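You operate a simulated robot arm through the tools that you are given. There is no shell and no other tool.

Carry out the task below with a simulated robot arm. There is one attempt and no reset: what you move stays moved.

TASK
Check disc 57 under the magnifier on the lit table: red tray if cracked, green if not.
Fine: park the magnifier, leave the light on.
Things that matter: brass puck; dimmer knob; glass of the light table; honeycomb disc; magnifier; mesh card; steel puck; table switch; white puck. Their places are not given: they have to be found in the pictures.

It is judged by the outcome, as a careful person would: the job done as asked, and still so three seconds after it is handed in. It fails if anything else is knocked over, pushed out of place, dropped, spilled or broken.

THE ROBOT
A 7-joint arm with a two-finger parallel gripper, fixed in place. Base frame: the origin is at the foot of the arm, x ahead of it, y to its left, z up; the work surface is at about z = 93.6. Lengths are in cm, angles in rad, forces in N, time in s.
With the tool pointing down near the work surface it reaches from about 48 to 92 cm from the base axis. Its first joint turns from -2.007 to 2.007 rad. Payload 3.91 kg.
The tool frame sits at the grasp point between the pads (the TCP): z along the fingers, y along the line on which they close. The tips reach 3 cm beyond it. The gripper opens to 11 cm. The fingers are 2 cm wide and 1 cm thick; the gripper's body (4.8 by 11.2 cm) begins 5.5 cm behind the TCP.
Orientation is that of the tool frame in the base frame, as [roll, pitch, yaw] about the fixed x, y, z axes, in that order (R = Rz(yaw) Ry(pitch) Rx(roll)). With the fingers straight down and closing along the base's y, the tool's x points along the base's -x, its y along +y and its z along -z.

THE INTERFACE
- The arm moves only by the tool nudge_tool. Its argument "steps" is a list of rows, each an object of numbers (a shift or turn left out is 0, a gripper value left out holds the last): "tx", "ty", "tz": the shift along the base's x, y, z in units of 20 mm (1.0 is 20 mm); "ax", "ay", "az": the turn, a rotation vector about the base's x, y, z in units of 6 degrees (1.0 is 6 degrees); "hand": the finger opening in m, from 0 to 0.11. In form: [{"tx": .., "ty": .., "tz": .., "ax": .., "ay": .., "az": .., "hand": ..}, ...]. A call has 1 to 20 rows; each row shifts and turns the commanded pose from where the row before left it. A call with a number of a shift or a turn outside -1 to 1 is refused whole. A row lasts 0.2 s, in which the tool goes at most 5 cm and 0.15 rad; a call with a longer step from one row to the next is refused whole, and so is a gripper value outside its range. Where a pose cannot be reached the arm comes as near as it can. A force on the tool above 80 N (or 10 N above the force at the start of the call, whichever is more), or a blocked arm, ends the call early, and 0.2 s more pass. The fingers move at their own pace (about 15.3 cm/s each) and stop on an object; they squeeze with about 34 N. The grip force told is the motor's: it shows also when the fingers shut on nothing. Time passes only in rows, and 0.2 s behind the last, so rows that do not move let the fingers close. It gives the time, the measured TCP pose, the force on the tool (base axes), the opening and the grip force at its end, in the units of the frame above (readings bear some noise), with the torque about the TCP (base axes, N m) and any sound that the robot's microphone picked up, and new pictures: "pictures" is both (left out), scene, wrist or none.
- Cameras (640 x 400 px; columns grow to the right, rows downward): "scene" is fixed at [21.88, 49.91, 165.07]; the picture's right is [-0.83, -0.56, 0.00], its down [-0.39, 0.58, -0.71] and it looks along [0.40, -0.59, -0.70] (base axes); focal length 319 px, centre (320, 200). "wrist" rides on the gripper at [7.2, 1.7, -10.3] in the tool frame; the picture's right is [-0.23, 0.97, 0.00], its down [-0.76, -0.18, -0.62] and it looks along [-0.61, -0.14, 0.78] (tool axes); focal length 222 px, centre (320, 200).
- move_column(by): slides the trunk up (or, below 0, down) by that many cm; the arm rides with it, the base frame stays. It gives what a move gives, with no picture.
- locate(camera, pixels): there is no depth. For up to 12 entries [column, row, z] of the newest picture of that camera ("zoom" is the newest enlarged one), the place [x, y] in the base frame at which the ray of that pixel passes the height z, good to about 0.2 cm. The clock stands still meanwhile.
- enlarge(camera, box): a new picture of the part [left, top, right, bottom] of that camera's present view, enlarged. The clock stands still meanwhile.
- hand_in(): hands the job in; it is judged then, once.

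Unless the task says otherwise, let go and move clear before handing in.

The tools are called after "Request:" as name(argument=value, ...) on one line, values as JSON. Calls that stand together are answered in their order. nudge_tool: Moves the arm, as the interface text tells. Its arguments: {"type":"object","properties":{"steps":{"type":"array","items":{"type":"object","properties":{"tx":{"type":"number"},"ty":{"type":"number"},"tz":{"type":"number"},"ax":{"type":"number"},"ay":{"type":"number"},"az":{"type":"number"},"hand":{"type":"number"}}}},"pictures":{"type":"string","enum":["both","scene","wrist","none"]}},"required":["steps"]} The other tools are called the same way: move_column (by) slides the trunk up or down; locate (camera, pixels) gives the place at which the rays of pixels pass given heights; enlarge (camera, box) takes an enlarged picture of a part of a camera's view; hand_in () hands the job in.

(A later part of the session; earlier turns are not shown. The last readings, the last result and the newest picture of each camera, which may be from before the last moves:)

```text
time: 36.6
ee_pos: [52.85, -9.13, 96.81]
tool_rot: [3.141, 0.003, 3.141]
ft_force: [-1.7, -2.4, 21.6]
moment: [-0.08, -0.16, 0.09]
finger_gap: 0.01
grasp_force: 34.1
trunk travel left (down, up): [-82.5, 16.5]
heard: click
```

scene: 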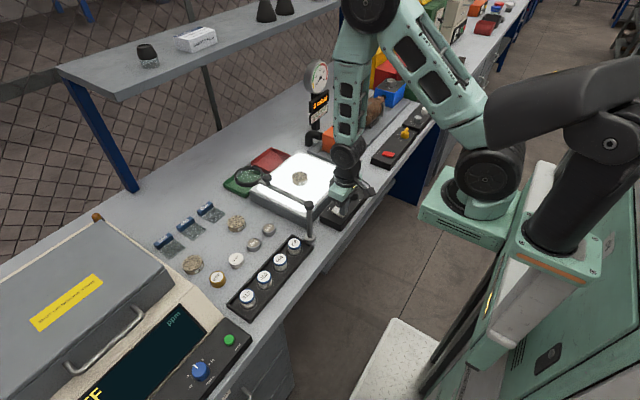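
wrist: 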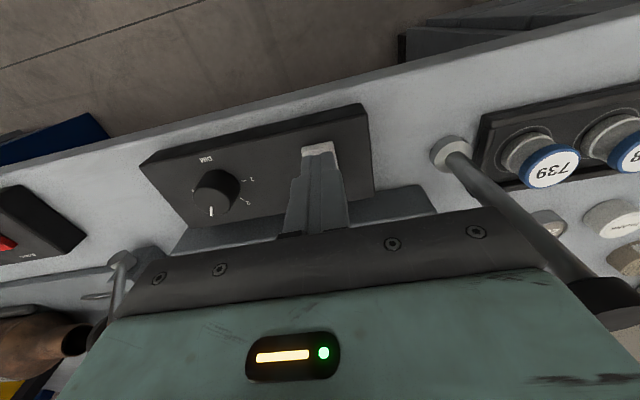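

A click was heard and the table is now lit (bright glass at 300,180). I'll lift off the switch and look.

Request:
nudge_tool(steps=[{"tz": 0.5}, {"tz": 1}, {"tz": 1}, {"tz": 1}, {"tz": 1}, {"tz": 1}, {"tz": 1}, {"tz": 1}, {"tz": 1}, {"tz": 1}])

Request:
enlarge(camera="scene", box=[230, 130, 390, 230])

```text
time: 38.8
ee_pos: [53.08, -9.23, 115.82]
tool_rot: [3.14, 0.0, 3.141]
ft_force: [0.1, 0.4, 0.0]
moment: [-0.02, 0.03, 0.01]
finger_gap: 0.01
grasp_force: 33.9
trunk travel left (down, up): [-82.5, 16.5]
```

scene: 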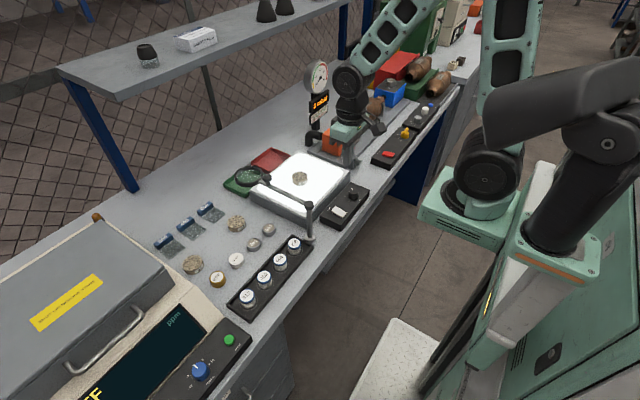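
wrist: 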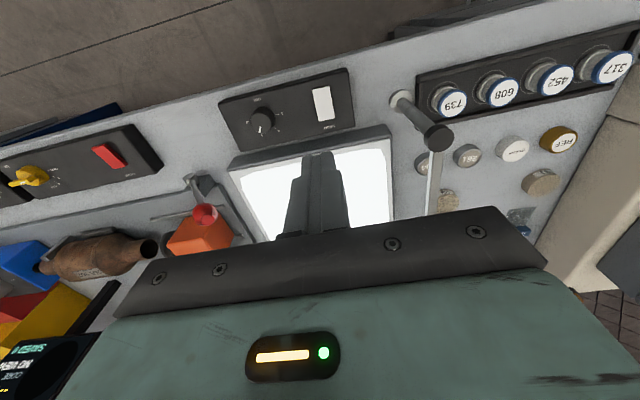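

```text
4.00 times, centred on (310, 180) of scene
```

zoom: 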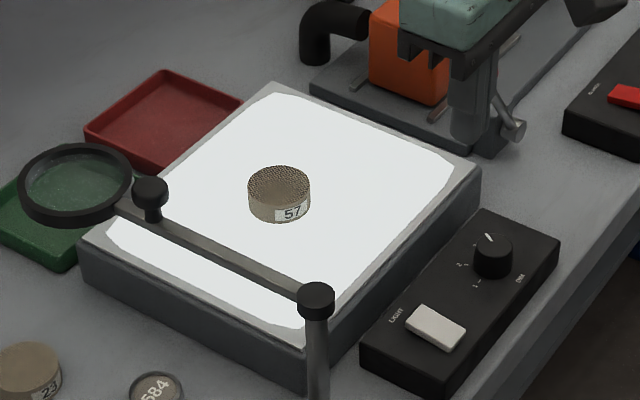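

The light is on and disc 57 sits in the middle of the lit area. Next I'll go high over the magnifier's knob near (71.6, 2.3) with fingers open 6 cm.

Request:
nudge_tool(steps=[{"tx": 0.926, "ty": 0.577, "hand": 0.06}, {"tx": 0.926, "ty": 0.577}, {"tx": 0.926, "ty": 0.577}, {"tx": 0.926, "ty": 0.577}, {"tx": 0.926, "ty": 0.577}, {"tx": 0.926, "ty": 0.577}, {"tx": 0.926, "ty": 0.577}, {"tx": 0.926, "ty": 0.577}, {"tx": 0.926, "ty": 0.577}, {"tx": 0.926, "ty": 0.577}])

Request:
enlarge(camera="wrist", box=[240, 60, 400, 200])

```text
time: 41.0
ee_pos: [71.42, 2.51, 115.73]
tool_rot: [-3.142, 0.002, -3.14]
ft_force: [0.8, 1.1, 0.3]
moment: [0.01, -0.06, -0.05]
finger_gap: 5.98
grasp_force: 0.1
trunk travel left (down, up): [-82.5, 16.5]
```

scene: 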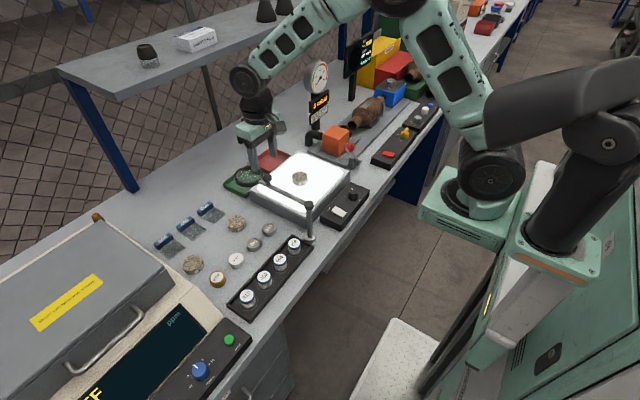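
wrist: 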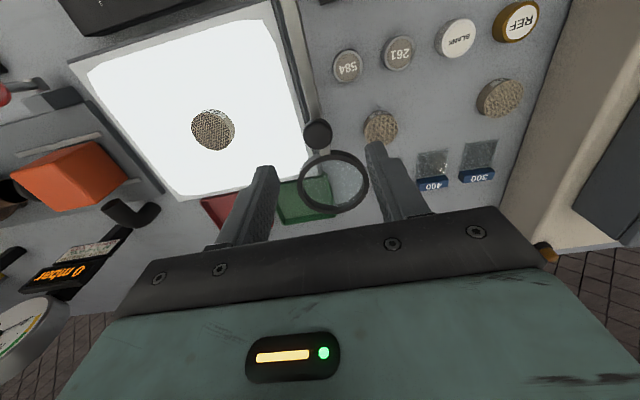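

```text
2.86 times, centred on (320, 130) of wrist
```

zoom: 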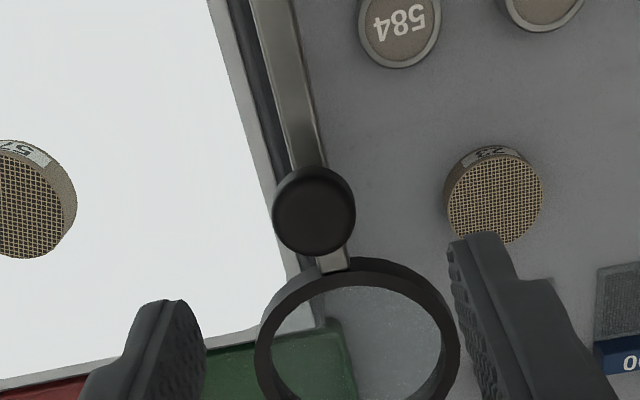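

The knob at (318,133) is right on the tool axis (z≈107.4). I'll come down to z≈108.6 with the fingers straddling it.

Request:
nudge_tool(steps=[{"ty": -0.05, "tz": -1}, {"tz": -1}, {"tz": -1}, {"tz": -0.55}])

Request:
enlarge(camera="wrist", box=[220, 80, 420, 210])

Request:
enlarge(camera="scene", box=[210, 120, 338, 200])

```text
time: 42.0
ee_pos: [71.43, 2.48, 108.75]
tool_rot: [3.141, -0.001, 3.142]
ft_force: [0.0, -0.4, -0.6]
moment: [0.0, -0.01, 0.01]
finger_gap: 5.99
grasp_force: 0.1
trunk travel left (down, up): [-82.5, 16.5]
```

scene: 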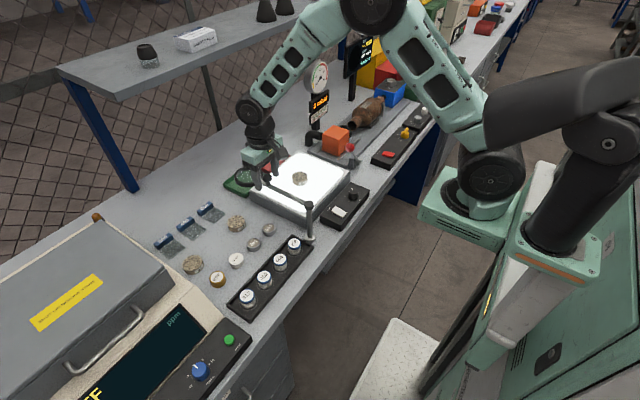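
wrist: 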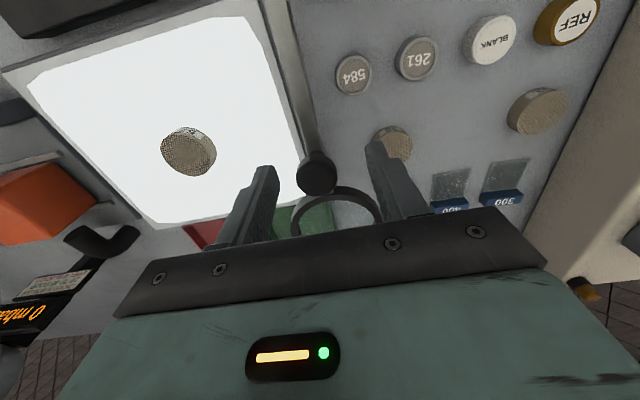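

```text
3.08 times, centred on (320, 145) of wrist
```

zoom: 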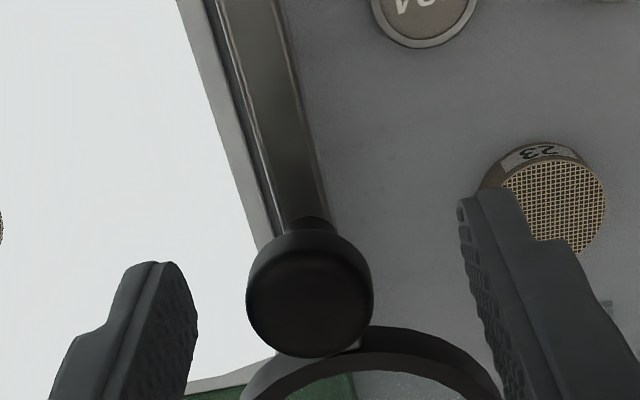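

```text
5.00 times, centred on (274, 160) of scene
```

zoom: 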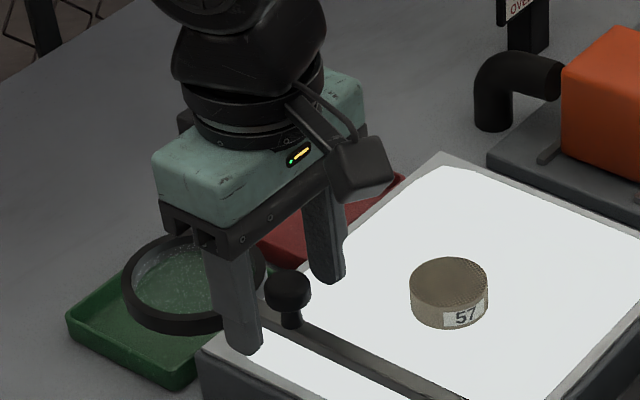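

The knob is about 2.5 cm wide and sits between the fingers. I'll close loosely around it (3.1 cm) as a cage and start swinging it along the arc about the post, first 12°.

Request:
nudge_tool(steps=[{"ty": -0.1}, {"hand": 0.031}, {}, {}, {"tx": -0.04, "ty": -0.737, "az": -1}, {"tx": -0.115, "ty": -0.729, "az": -1}, {}])

```text
time: 43.6
ee_pos: [71.06, -0.74, 108.73]
tool_rot: [-3.14, 0.0, 2.932]
ft_force: [-0.6, 0.0, 0.0]
moment: [-0.03, 0.03, -0.02]
finger_gap: 3.12
grasp_force: 0.1
trunk travel left (down, up): [-82.5, 16.5]
```

scene: 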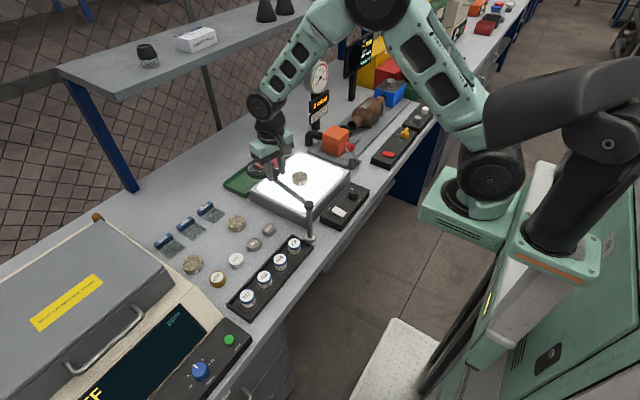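
wrist: 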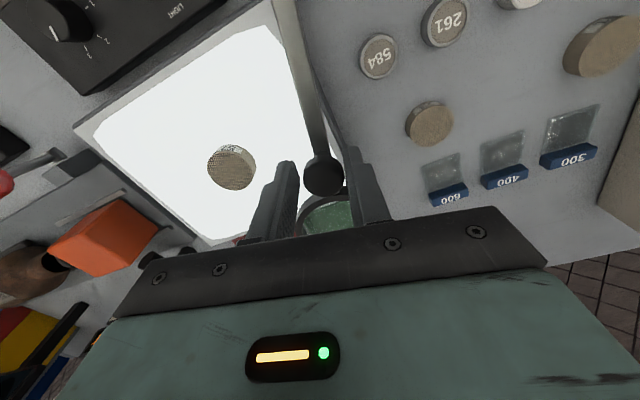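

The magnifier follows with almost no force. I'll continue the swing to about −47° from parked, where the lens should sit over the disc.

Request:
nudge_tool(steps=[{"tx": -0.19, "ty": -0.7125, "az": -1}, {"tx": -0.265, "ty": -0.689, "az": -1}, {"tx": -0.335, "ty": -0.6575, "az": -1}, {"tx": -0.4, "ty": -0.619, "az": -1}, {"tx": -0.465, "ty": -0.5735, "az": -1}, {"tx": -0.43, "ty": -0.4385, "az": -0.833}, {}])

Request:
enlarge(camera="scene", box=[230, 120, 358, 220])

```text
time: 45.2
ee_pos: [67.11, -8.08, 108.76]
tool_rot: [3.141, -0.001, 2.322]
ft_force: [0.1, -0.5, 0.2]
moment: [0.01, -0.04, -0.02]
finger_gap: 3.11
grasp_force: 0.0
trunk travel left (down, up): [-82.5, 16.5]
```

scene: 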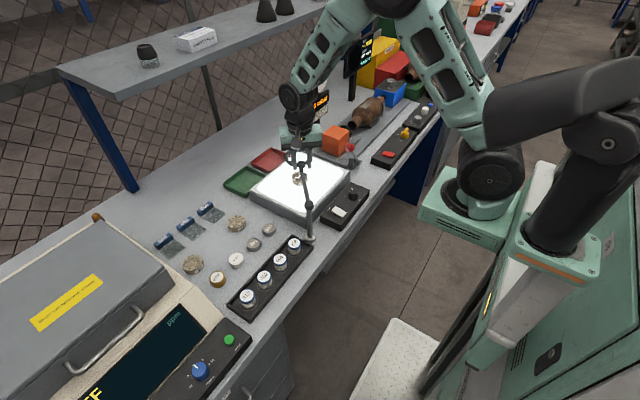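
wrist: 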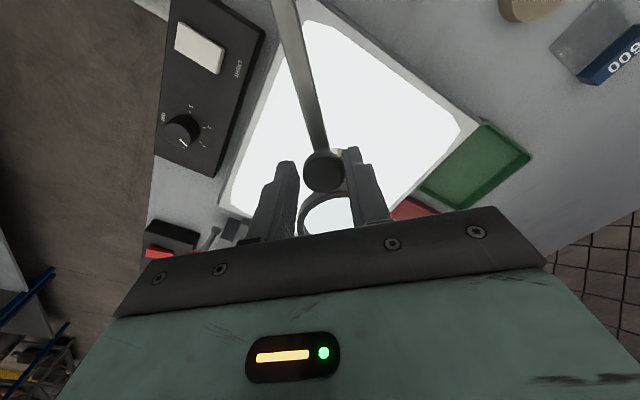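

```text
4.00 times, centred on (294, 170) of scene
```

zoom: 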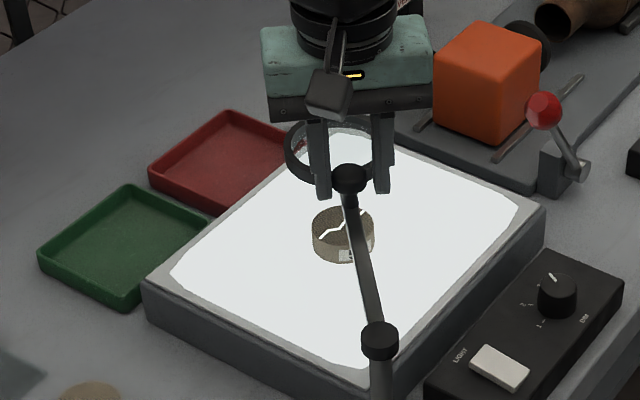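

A bright jagged line now shows across disc 57 in the scene view (zoom 345,225). I'll enlarge it for a proper look before judging.

Request:
enlarge(camera="scene", box=[288, 165, 320, 190])

Request:
enlarge(camera="wrist", box=[260, 160, 400, 250])

```text
16.00 times, centred on (304, 178) of scene
```

zoom: 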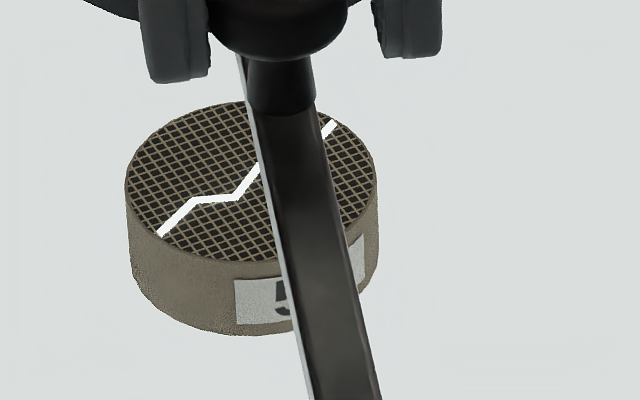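

```text
4.44 times, centred on (330, 205) of wrist
```

zoom: 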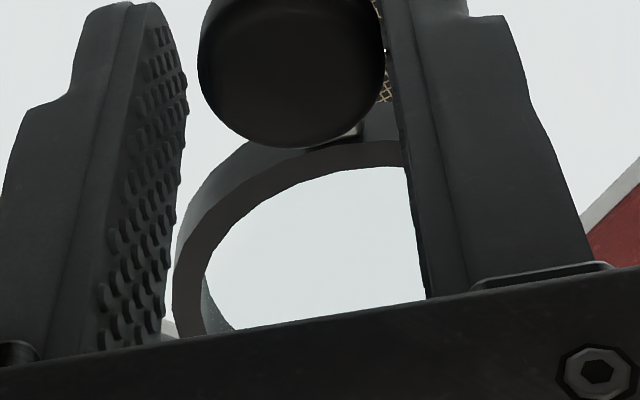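

The line looks like a crack letting light through, but I want to see it through the lens too. I'll open the fingers, rise clear of the knob, and put the wrist camera over the lens.

Request:
nudge_tool(steps=[{"hand": 0.05}, {"hand": 0.06}, {"tz": 1}, {"tz": 1}, {"tz": 1}, {"tz": 1}, {"tz": 1}, {"tx": 0.7, "ty": -0.92}, {"tx": 0.7, "ty": -0.92}, {"tx": 0.7, "ty": -0.92}, {"tx": 0.7, "ty": -0.92}, {"tx": 0.7, "ty": -0.92}, {"tx": 0.65, "ty": -0.92}])

Request:
enlarge(camera="wrist", box=[240, 0, 400, 100])

Request:
enlarge(camera="scene", box=[260, 140, 340, 200])

```text
time: 48.0
ee_pos: [75.38, -19.14, 118.73]
tool_rot: [3.141, 0.0, 2.321]
ft_force: [-0.8, -0.8, -0.5]
moment: [-0.02, 0.0, 0.03]
finger_gap: 6.01
grasp_force: 0.0
trunk travel left (down, up): [-82.5, 16.5]
```

scene: 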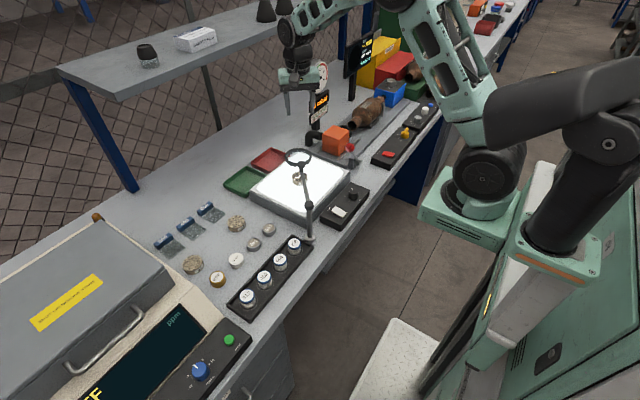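
wrist: 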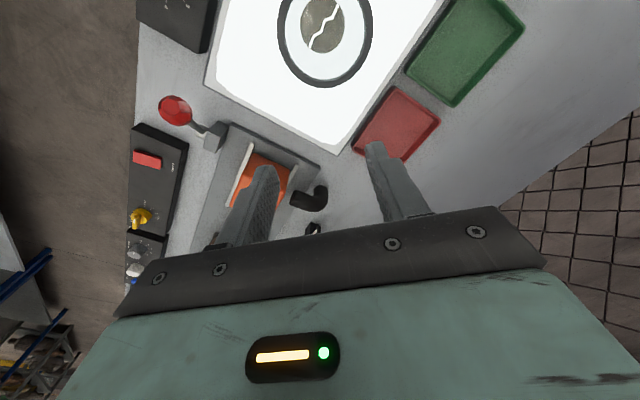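

```text
4.00 times, centred on (320, 50) of wrist
```

zoom: 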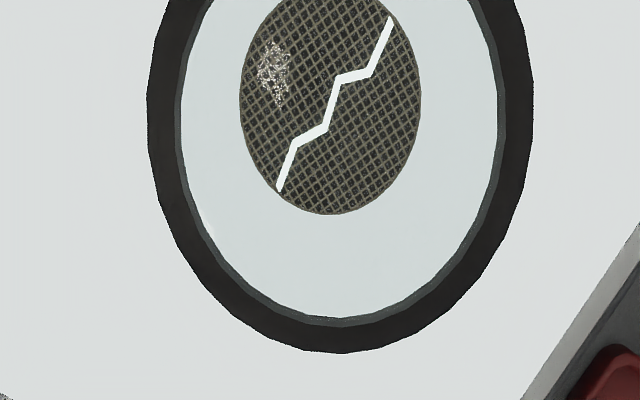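

```text
6.67 times, centred on (300, 170) of scene
```

zoom: 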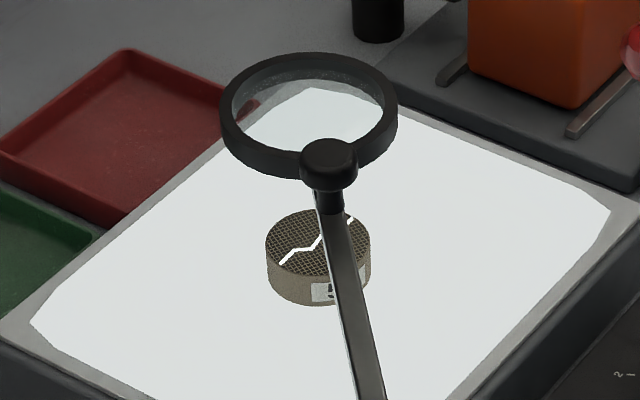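

Through the lens the crack runs right across disc 57 (zoom 335,100), so it goes in the red tray. Next I'll go back over the knob to park the magnifier.

Request:
nudge_tool(steps=[{"tx": -0.69, "ty": 0.92}, {"tx": -0.69, "ty": 0.92}, {"tx": -0.69, "ty": 0.92}, {"tx": -0.69, "ty": 0.92}, {"tx": -0.69, "ty": 0.92}, {"tx": -0.68, "ty": 0.92}, {"tz": -1}, {"tz": -0.5}])

Request:
enlarge(camera="wrist", box=[220, 60, 420, 200])

```text
time: 49.8
ee_pos: [66.95, -8.14, 115.72]
tool_rot: [3.14, -0.001, 2.322]
ft_force: [-0.1, 0.1, 0.0]
moment: [0.02, 0.02, 0.01]
finger_gap: 6.0
grasp_force: 0.1
trunk travel left (down, up): [-82.5, 16.5]
```

scene: 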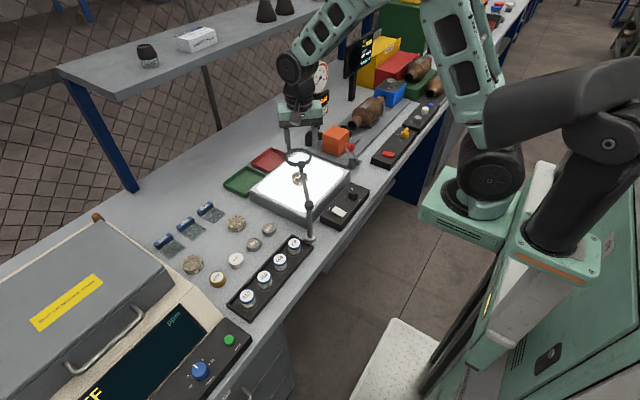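
wrist: 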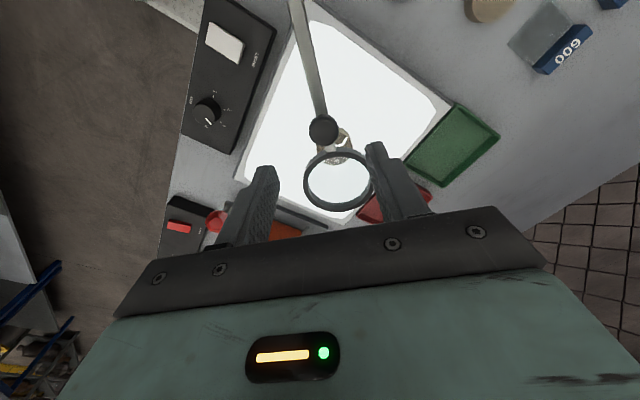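

```text
2.86 times, centred on (320, 130) of wrist
```

zoom: 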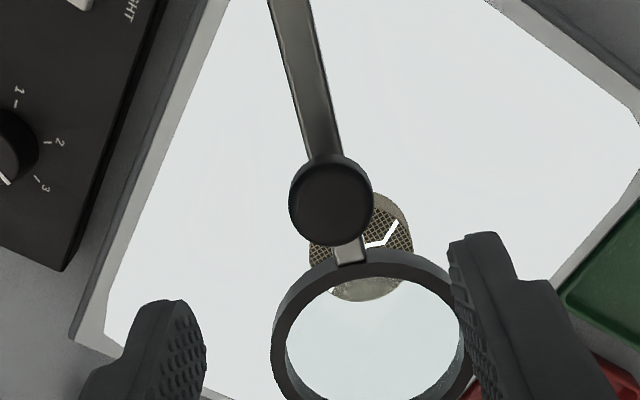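

The knob at (323,130) is centred again. I'll lower around it, cage it, and swing it back along the same arc.

Request:
nudge_tool(steps=[{"tz": -1}, {"tz": -1}, {"tz": -1}, {"tz": -0.5}, {"hand": 0.031}, {}, {}, {"tx": 0.43, "ty": 0.4385, "az": 0.833}, {"tx": 0.465, "ty": 0.5735, "az": 1}, {"tx": 0.4, "ty": 0.619, "az": 1}, {"tx": 0.335, "ty": 0.6575, "az": 1}, {"tx": 0.265, "ty": 0.689, "az": 1}, {"tx": 0.19, "ty": 0.7125, "az": 1}, {"tx": 0.115, "ty": 0.729, "az": 1}, {}])

Request:
enlarge(camera="scene", box=[230, 130, 390, 230])

```text
time: 53.0
ee_pos: [71.38, 0.83, 108.91]
tool_rot: [-3.142, 0.0, 3.04]
ft_force: [0.4, 0.1, -0.7]
moment: [0.03, 0.04, -0.02]
finger_gap: 3.08
grasp_force: 0.0
trunk travel left (down, up): [-82.5, 16.5]
```

scene: 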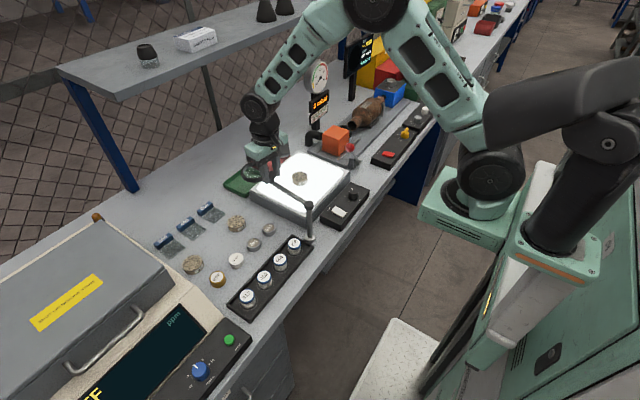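
wrist: 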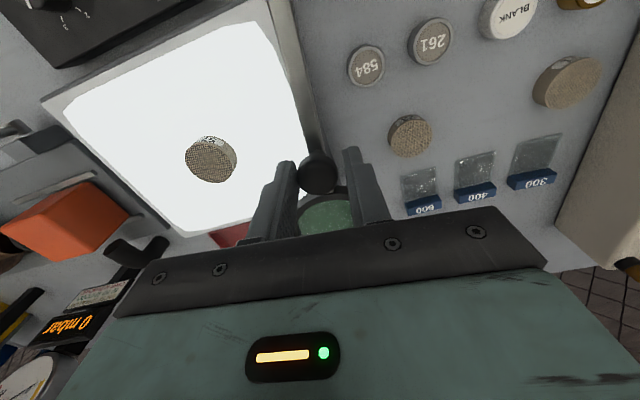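

```text
4.00 times, centred on (310, 180) of scene
```

zoom: 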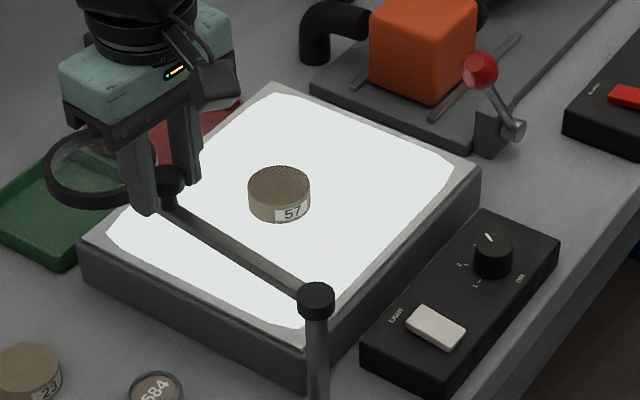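

The magnifier is almost back (knob at zoom 172,180; it was parked at 150,193). I'll do the last 6° plus a small allowance for the play between the fingers.

Request:
nudge_tool(steps=[{"tx": 0.04, "ty": 0.737, "az": 1}, {"ty": 0.12}, {}], pictures="both")

Request:
enlarge(camera="scene", box=[230, 130, 390, 230])

```text
time: 53.8
ee_pos: [71.42, 2.48, 108.81]
tool_rot: [-3.14, -0.001, -3.14]
ft_force: [0.7, 0.5, -0.4]
moment: [-0.01, -0.01, -0.04]
finger_gap: 3.11
grasp_force: 0.0
trunk travel left (down, up): [-82.5, 16.5]
```

scene: 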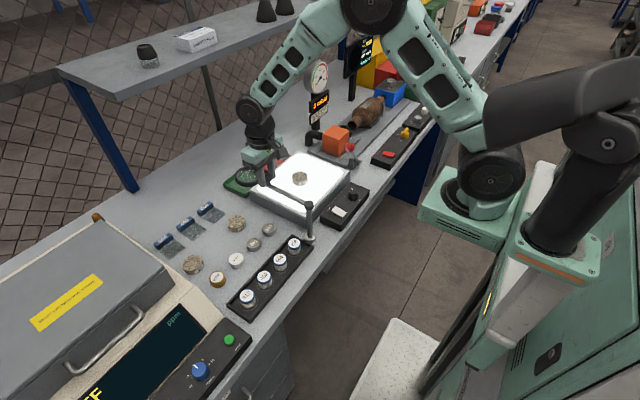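
wrist: 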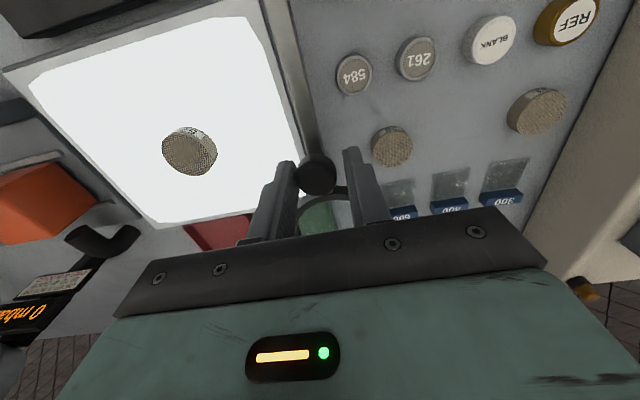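

```text
4.00 times, centred on (310, 180) of scene
```

zoom: 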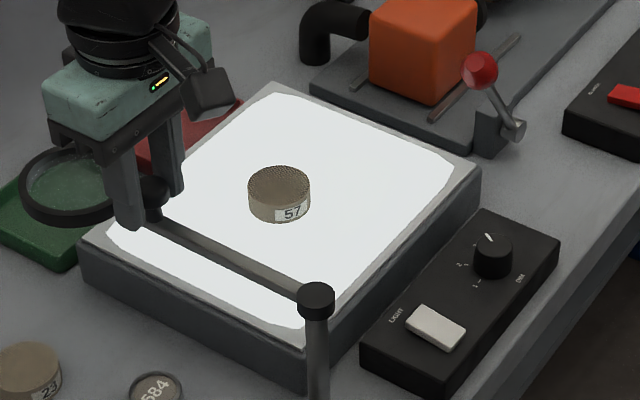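

The knob shows at (316,173) for the same tool pose as before the swing, so the magnifier is back where it was parked. I'll open, rise, and check it again.

Request:
nudge_tool(steps=[{"hand": 0.045}, {"hand": 0.06}, {"tz": 0.5}, {"tz": 1}, {"tz": 1}, {"tz": 1}, {"tz": 1}, {"tz": 0.5}])

Request:
enlarge(camera="scene", box=[230, 130, 390, 230])

```text
time: 55.6
ee_pos: [71.39, 2.43, 118.94]
tool_rot: [-3.141, 0.0, -3.141]
ft_force: [-0.1, -0.3, 0.2]
moment: [-0.04, -0.01, -0.02]
finger_gap: 5.97
grasp_force: 0.1
trunk travel left (down, up): [-82.5, 16.5]
```

scene: 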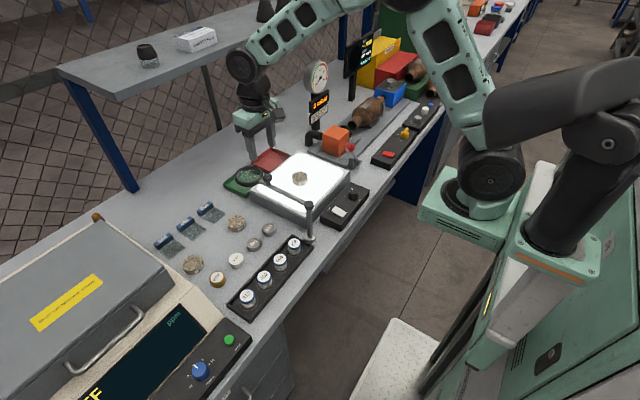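
wrist: 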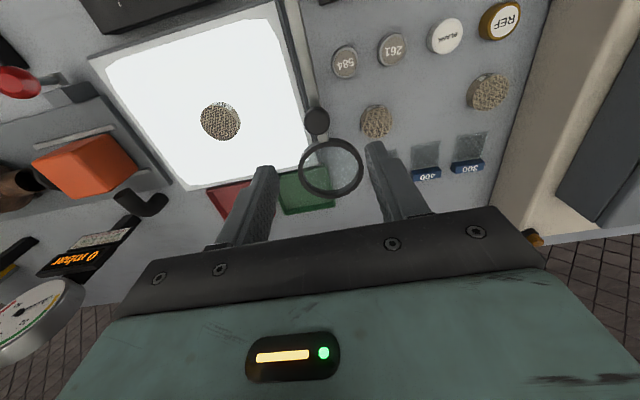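

```text
4.00 times, centred on (310, 180) of scene
```

zoom: 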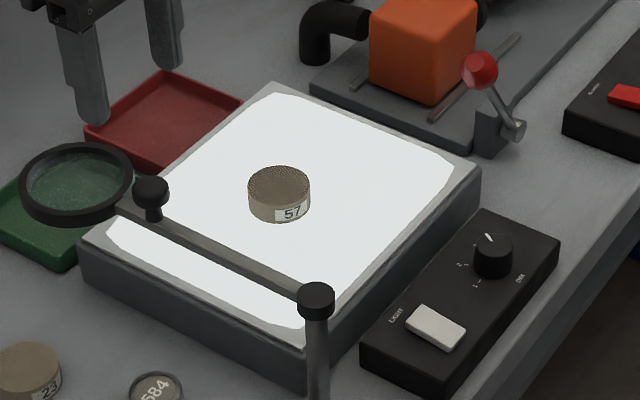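

The magnifier is parked as at the start (lens at zoom 76,184, knob at 150,193) and the light is on. I'll go back above disc 57 at (71.7, −12.8).

Request:
nudge_tool(steps=[{"tx": 0.02, "ty": -1, "hand": 0.075}, {"tx": 0.02, "ty": -1}, {"tx": 0.02, "ty": -1}, {"tx": 0.02, "ty": -1}, {"tx": 0.02, "ty": -1}, {"tx": 0.02, "ty": -1}, {"tx": 0.02, "ty": -1}, {"ty": -0.6}, {"tz": -1}, {"tz": -1}, {"tz": -1}, {"tz": -1}, {"tz": -1}, {"tz": -1}, {"tz": -1}])

Request:
enlarge(camera="wrist", box=[220, 70, 420, 200])

```text
time: 58.8
ee_pos: [71.78, -12.8, 104.88]
tool_rot: [-3.141, -0.001, 3.141]
ft_force: [-0.8, 0.5, 0.5]
moment: [0.0, -0.01, 0.03]
finger_gap: 7.49
grasp_force: 0.1
trunk travel left (down, up): [-82.5, 16.5]
```

scene: 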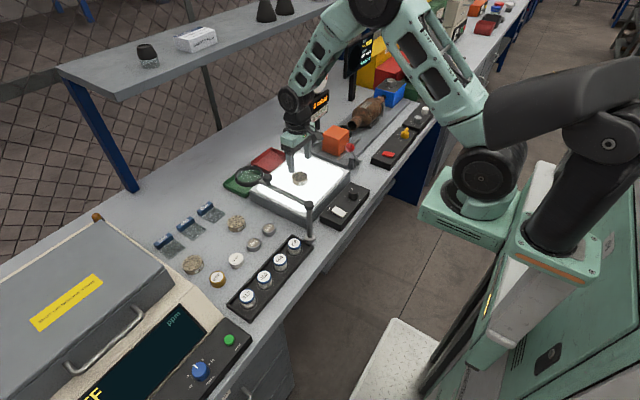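
wrist: 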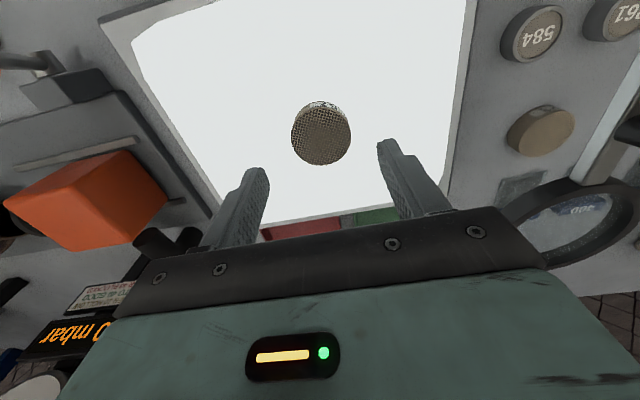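

```text
3.08 times, centred on (320, 135) of wrist
```

zoom: 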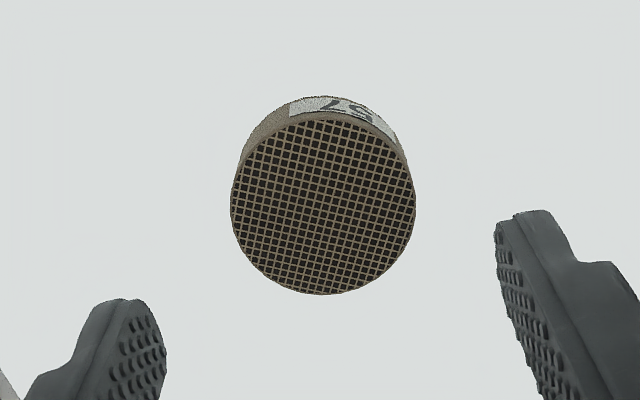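

The disc is centred at (321,136). I'll go down to grasp height z≈98.4 and close.

Request:
nudge_tool(steps=[{"tz": -1}, {"tz": -1}, {"tz": -0.8}, {"tz": -0.4}, {}], pictures="none")

Request:
nudge_tool(steps=[{"hand": 0.04}, {}, {}, {}], pictures="wrist")

```text
time: 60.0
ee_pos: [71.71, -12.72, 98.26]
tool_rot: [3.141, -0.001, -3.14]
ft_force: [0.3, 0.3, -1.1]
moment: [0.01, -0.04, -0.01]
finger_gap: 7.51
grasp_force: 0.0
trunk travel left (down, up): [-82.5, 16.5]
```

```text
time: 61.0
ee_pos: [71.74, -12.7, 98.22]
tool_rot: [3.141, 0.001, -3.141]
ft_force: [0.6, 0.1, -0.2]
moment: [-0.02, 0.01, 0.01]
finger_gap: 4.88
grasp_force: 33.7
trunk travel left (down, up): [-82.5, 16.5]
```

wrist: 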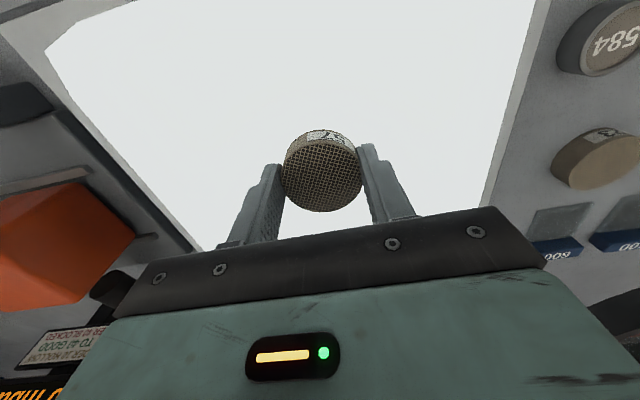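

Grip is firm (4.88 cm, 33.7 N). I'll lift, then carry the disc over the red tray near (89, −19.5).

Request:
nudge_tool(steps=[{"tz": 0.3}, {"tz": 0.7}, {"tz": 1}, {"tz": 1}, {"tz": 1}, {"tz": 1}, {"tz": 1}, {"tx": 0.6, "ty": -0.3}, {"tx": 0.9, "ty": -0.34}, {"tx": 0.9, "ty": -0.34}, {"tx": 0.9, "ty": -0.34}, {"tx": 0.9, "ty": -0.34}, {"tx": 0.9, "ty": -0.34}, {"tx": 0.9, "ty": -0.34}, {"tx": 0.9, "ty": -0.34}, {"tx": 0.9, "ty": -0.34}, {"tx": 0.8, "ty": -0.34}])

Request:
enlarge(camera="scene", box=[220, 90, 380, 210])

```text
time: 64.6
ee_pos: [88.87, -19.44, 110.54]
tool_rot: [-3.14, 0.0, -3.141]
ft_force: [-0.1, 0.4, -0.5]
moment: [-0.02, -0.01, 0.01]
finger_gap: 4.9
grasp_force: 34.5
trunk travel left (down, up): [-82.5, 16.5]
```

scene: 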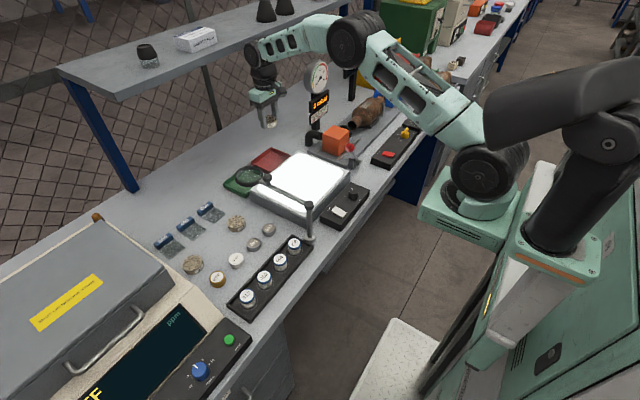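
wrist: 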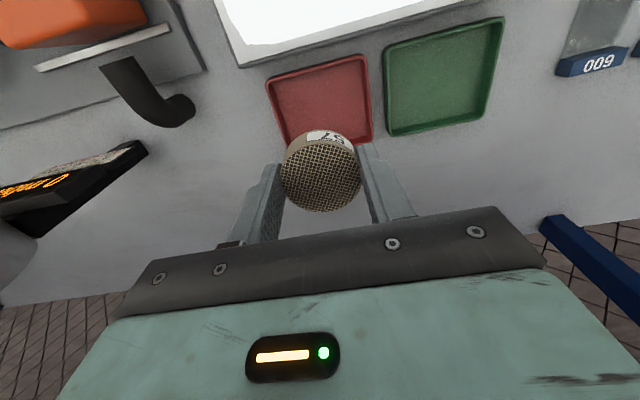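

```text
3.33 times, centred on (300, 150) of scene
```

zoom: 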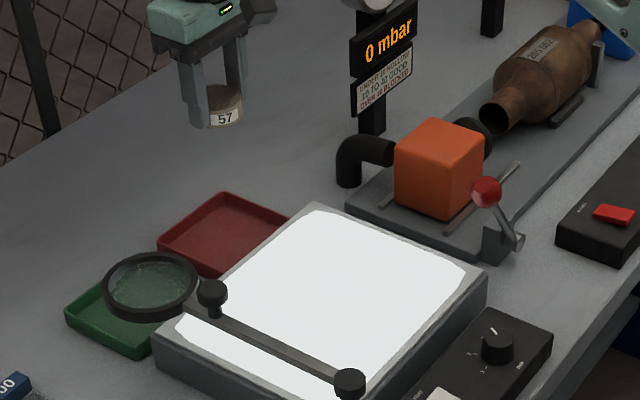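

The disc hangs over the red tray, whose corners show at (266,83), (364,56) and (373,140). I'll measure them from here before lowering.

Request:
locate(camera="wrist", pixels=[[266, 83, 91.5], [364, 56, 91.5], [373, 140, 91.5], [283, 138, 91.5], [384, 54, 91.5], [504, 18, 91.5], [478, 115, 91.5], [389, 135, 91.5]])

Request:
enlarge(camera="wrist", box=[240, 30, 420, 170])

```text
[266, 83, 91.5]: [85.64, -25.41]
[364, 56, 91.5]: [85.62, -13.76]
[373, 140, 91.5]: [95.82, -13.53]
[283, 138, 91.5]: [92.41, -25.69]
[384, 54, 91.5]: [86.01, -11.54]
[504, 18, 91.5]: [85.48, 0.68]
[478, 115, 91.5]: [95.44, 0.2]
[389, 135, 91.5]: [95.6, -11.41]
```

```text
2.86 times, centred on (330, 100) of wrist
```

zoom: 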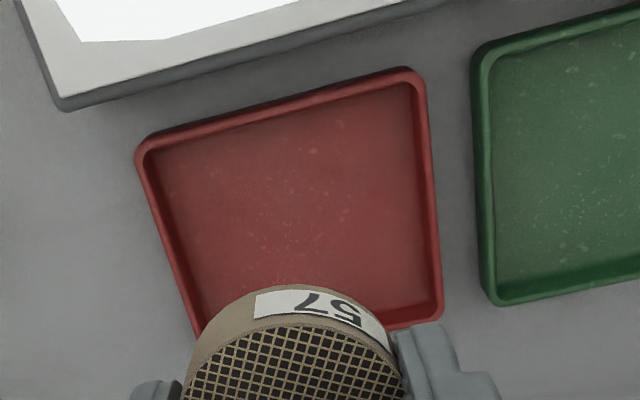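

The red tray spans x 85.6–95.8 and y −25.5..−13.6, so its centre is (90.7, −19.6). I'll shift another 1 cm out and lower to about z=97.

Request:
nudge_tool(steps=[{"tx": 0.3, "ty": -0.05}, {"tx": 0.25}, {"tz": -1}, {"tz": -1}, {"tz": -1}, {"tz": -1}, {"tz": -1}, {"tz": -1}, {"tz": -0.6}])

Request:
enlarge(camera="scene", box=[220, 100, 348, 200])

```text
time: 66.6
ee_pos: [90.32, -19.52, 97.02]
tool_rot: [3.14, 0.002, 3.141]
ft_force: [-0.3, -0.3, -0.6]
moment: [0.0, 0.01, -0.02]
finger_gap: 4.97
grasp_force: 33.7
trunk travel left (down, up): [-82.5, 16.5]
```

scene: 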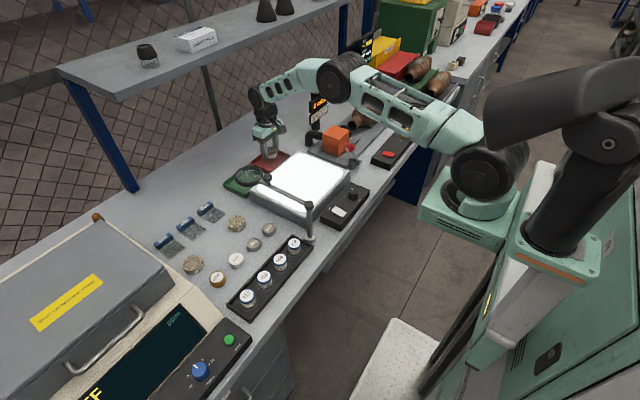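
wrist: 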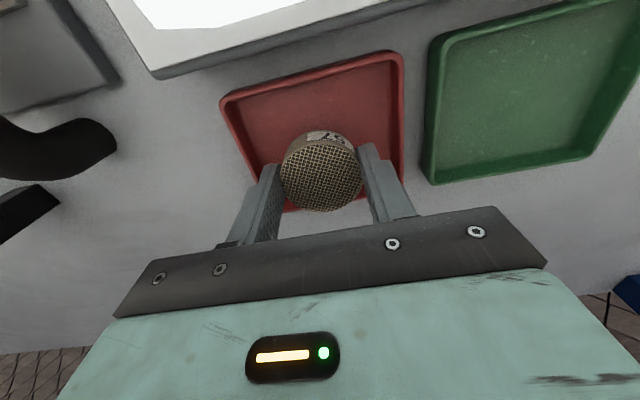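

```text
4.00 times, centred on (284, 150) of scene
```

zoom: 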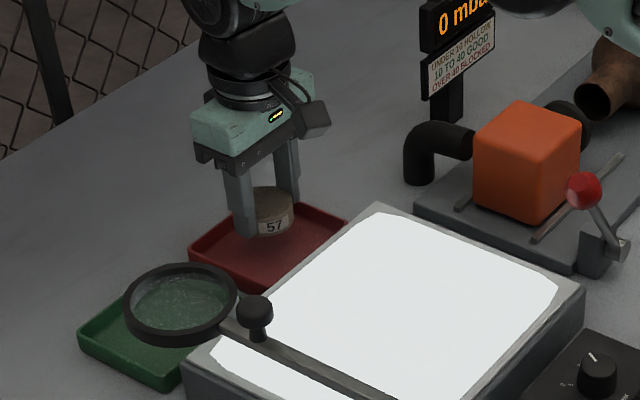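

The disc is over the middle of the red tray at (90.3, −19.5). I'll step down to contact.

Request:
nudge_tool(steps=[{"tz": -0.5}, {"tz": -0.4}, {}], pictures="none")

Request:
nudge_tool(steps=[{"tz": -0.2}, {}], pictures="none")

Request:
nudge_tool(steps=[{"tz": -0.15}, {}], pictures="none")

Request:
nudge_tool(steps=[{"tz": -0.1}, {}], pictures="none")

```text
time: 67.4
ee_pos: [90.26, -19.53, 95.25]
tool_rot: [-3.141, 0.0, -3.141]
ft_force: [0.9, -0.6, -0.4]
moment: [0.01, 0.01, 0.01]
finger_gap: 4.97
grasp_force: 33.7
trunk travel left (down, up): [-82.5, 16.5]
```

```text
time: 68.0
ee_pos: [90.22, -19.49, 94.77]
tool_rot: [3.14, 0.0, 3.141]
ft_force: [0.6, 0.6, -0.3]
moment: [0.0, -0.03, 0.01]
finger_gap: 4.96
grasp_force: 34.1
trunk travel left (down, up): [-82.5, 16.5]
```

```text
time: 68.6
ee_pos: [90.14, -19.59, 94.62]
tool_rot: [3.14, 0.001, -3.141]
ft_force: [-0.3, -0.3, -1.0]
moment: [0.01, 0.02, 0.01]
finger_gap: 4.99
grasp_force: 34.1
trunk travel left (down, up): [-82.5, 16.5]
```

```text
time: 69.2
ee_pos: [90.06, -19.51, 94.37]
tool_rot: [3.14, 0.0, 3.141]
ft_force: [-0.2, -1.1, -0.5]
moment: [0.01, 0.04, 0.0]
finger_gap: 4.97
grasp_force: 33.9
trunk travel left (down, up): [-82.5, 16.5]
```

No contact at z≈94.4 yet; I'll keep stepping down about 0.15–0.2 cm at a time.

Request:
nudge_tool(steps=[{"tz": -0.1}, {}], pictures="none")

Request:
nudge_tool(steps=[{"tz": -0.08}, {}], pictures="none")

Request:
nudge_tool(steps=[{"tz": -0.08}, {}], pictures="wrist")

```text
time: 69.8
ee_pos: [90.08, -19.47, 94.19]
tool_rot: [-3.141, 0.001, -3.14]
ft_force: [0.7, -0.4, -0.5]
moment: [0.0, -0.01, -0.01]
finger_gap: 4.95
grasp_force: 33.7
trunk travel left (down, up): [-82.5, 16.5]
```

```text
time: 70.4
ee_pos: [90.18, -19.64, 94.09]
tool_rot: [3.141, -0.001, -3.141]
ft_force: [0.8, 0.1, -0.3]
moment: [-0.02, 0.03, -0.01]
finger_gap: 4.98
grasp_force: 34.1
trunk travel left (down, up): [-82.5, 16.5]
```

```text
time: 71.0
ee_pos: [90.13, -19.49, 93.9]
tool_rot: [3.14, 0.001, 3.14]
ft_force: [0.2, -0.4, 0.0]
moment: [0.0, 0.03, 0.01]
finger_gap: 4.98
grasp_force: 34.3
trunk travel left (down, up): [-82.5, 16.5]
```

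wrist: 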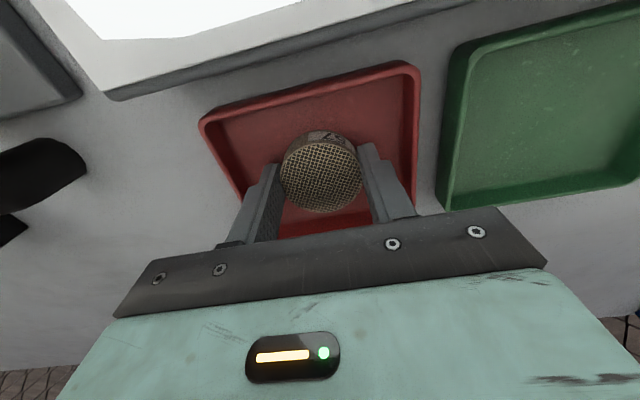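

Still free at z≈93.9; I'll continue with small steps.

Request:
nudge_tool(steps=[{"tz": -0.08}, {}], pictures="none")

Request:
nudge_tool(steps=[{"tz": -0.07}, {}], pictures="none")

Request:
nudge_tool(steps=[{"tz": -0.06}, {}], pictures="none")

```text
time: 71.6
ee_pos: [90.17, -19.6, 93.65]
tool_rot: [3.141, -0.002, 3.141]
ft_force: [0.0, -0.8, -0.8]
moment: [0.03, -0.02, 0.0]
finger_gap: 4.95
grasp_force: 33.8
trunk travel left (down, up): [-82.5, 16.5]
```

```text
time: 72.2
ee_pos: [90.14, -19.64, 93.59]
tool_rot: [3.141, 0.001, 3.14]
ft_force: [0.8, 2.5, 8.6]
moment: [0.07, 0.03, 0.03]
finger_gap: 4.98
grasp_force: 33.6
trunk travel left (down, up): [-82.5, 16.5]
```

```text
time: 72.8
ee_pos: [90.08, -19.49, 93.62]
tool_rot: [3.142, 0.002, 3.141]
ft_force: [3.8, -0.2, 13.3]
moment: [0.04, -0.07, 0.02]
finger_gap: 4.98
grasp_force: 34.4
trunk travel left (down, up): [-82.5, 16.5]
```

Contact with the tray floor at z≈93.6 (about 13 N). I'll ease off a touch, open gently and rise.

Request:
nudge_tool(steps=[{"tz": 0.06}, {"hand": 0.055}, {"hand": 0.062}, {}, {"tz": 0.3}, {"tz": 0.7}, {"tz": 1}, {"tz": 1}, {"tz": 1}, {"tz": 1}, {"tz": 1}, {"tz": 1}])

Request:
enlarge(camera="scene", box=[220, 100, 348, 200])

Request:
enlarge(camera="wrist", box=[220, 30, 420, 190])

```text
time: 75.4
ee_pos: [89.9, -19.5, 107.65]
tool_rot: [3.141, 0.001, -3.141]
ft_force: [0.3, 0.0, -0.7]
moment: [0.0, 0.04, -0.02]
finger_gap: 6.19
grasp_force: 0.0
trunk travel left (down, up): [-82.5, 16.5]
```

scene: 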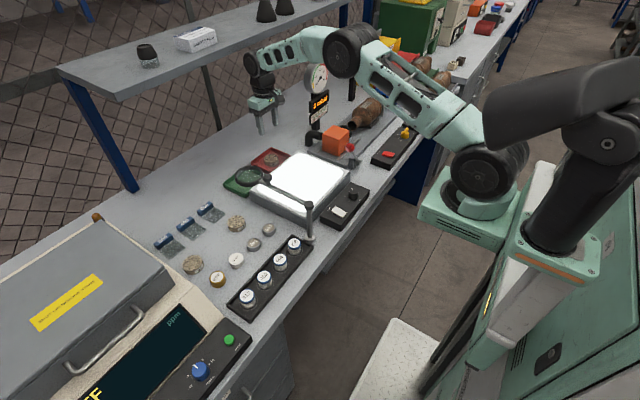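
wrist: 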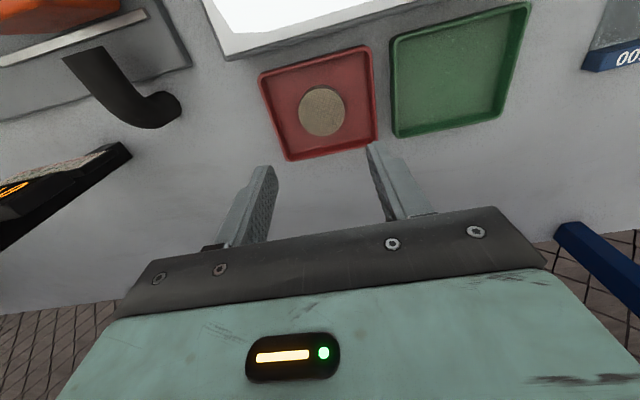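

```text
4.00 times, centred on (284, 150) of scene
```

zoom: 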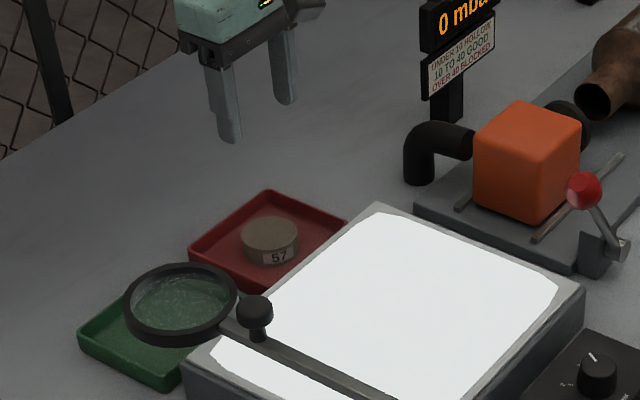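

```text
2.50 times, centred on (320, 110) of wrist
```

zoom: 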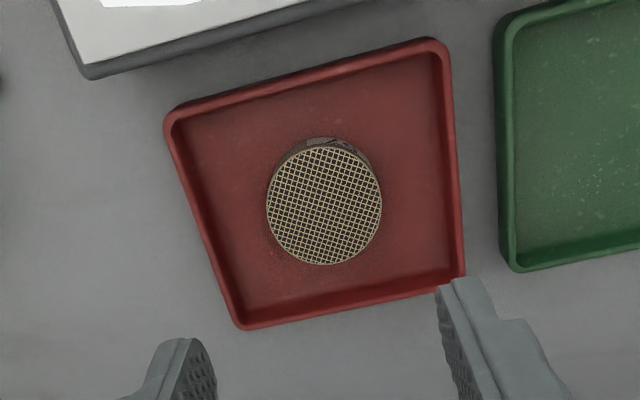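

Disc 57 lies flat inside the red tray (zoom 325,205), the light is on and the magnifier is parked. I'll retreat to the starting area and take a last look at everything.

Request:
nudge_tool(steps=[{"tz": 1}, {"tz": 1}, {"tz": 1}, {"tz": 1}, {"tz": 1}, {"tz": 1}, {"tx": -1}, {"tx": -1}, {"tx": -1}, {"tx": -1}, {"tx": -1}, {"tx": -1}, {"tx": -1}, {"tx": -1}, {"tx": -1}, {"tx": -1}, {"tx": -1}, {"tx": -1}, {"tx": -1}])

Request:
enlarge(camera="scene", box=[220, 130, 380, 230])

Request:
enlarge(camera="scene", box=[140, 190, 320, 310])

```text
time: 79.4
ee_pos: [63.95, -19.74, 119.63]
tool_rot: [3.141, 0.0, -3.14]
ft_force: [0.6, 0.5, -0.3]
moment: [-0.01, 0.03, -0.04]
finger_gap: 6.19
grasp_force: 0.1
trunk travel left (down, up): [-82.5, 16.5]
```

scene: 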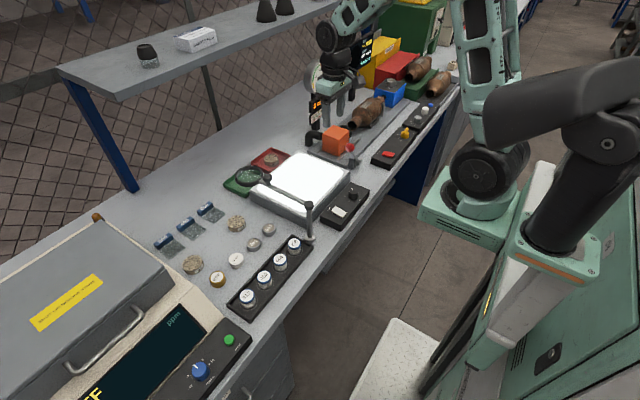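
wrist: 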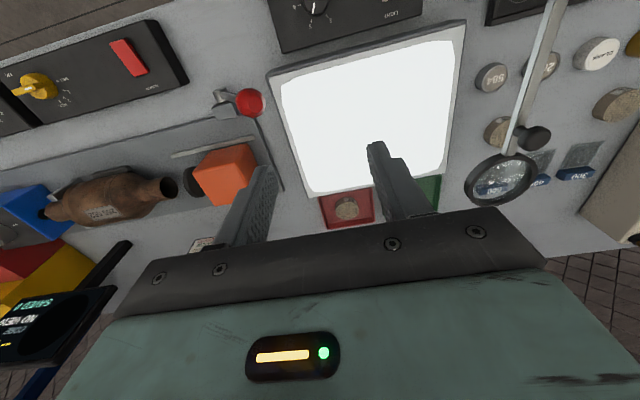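

```text
4.00 times, centred on (300, 180) of scene
```

zoom: 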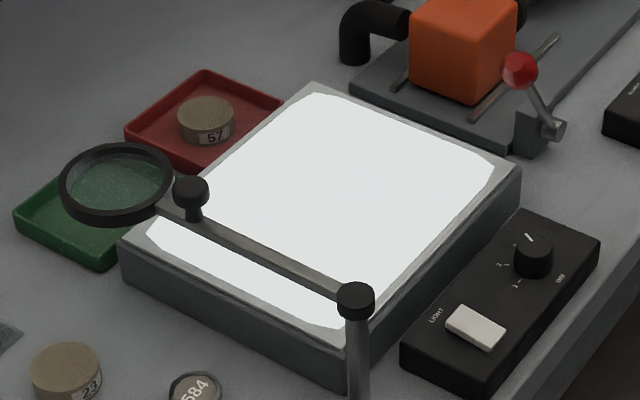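

```text
3.33 times, centred on (230, 250) of scene
```

zoom: 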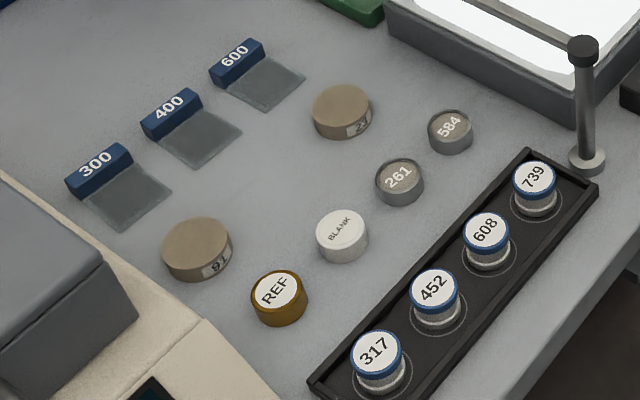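

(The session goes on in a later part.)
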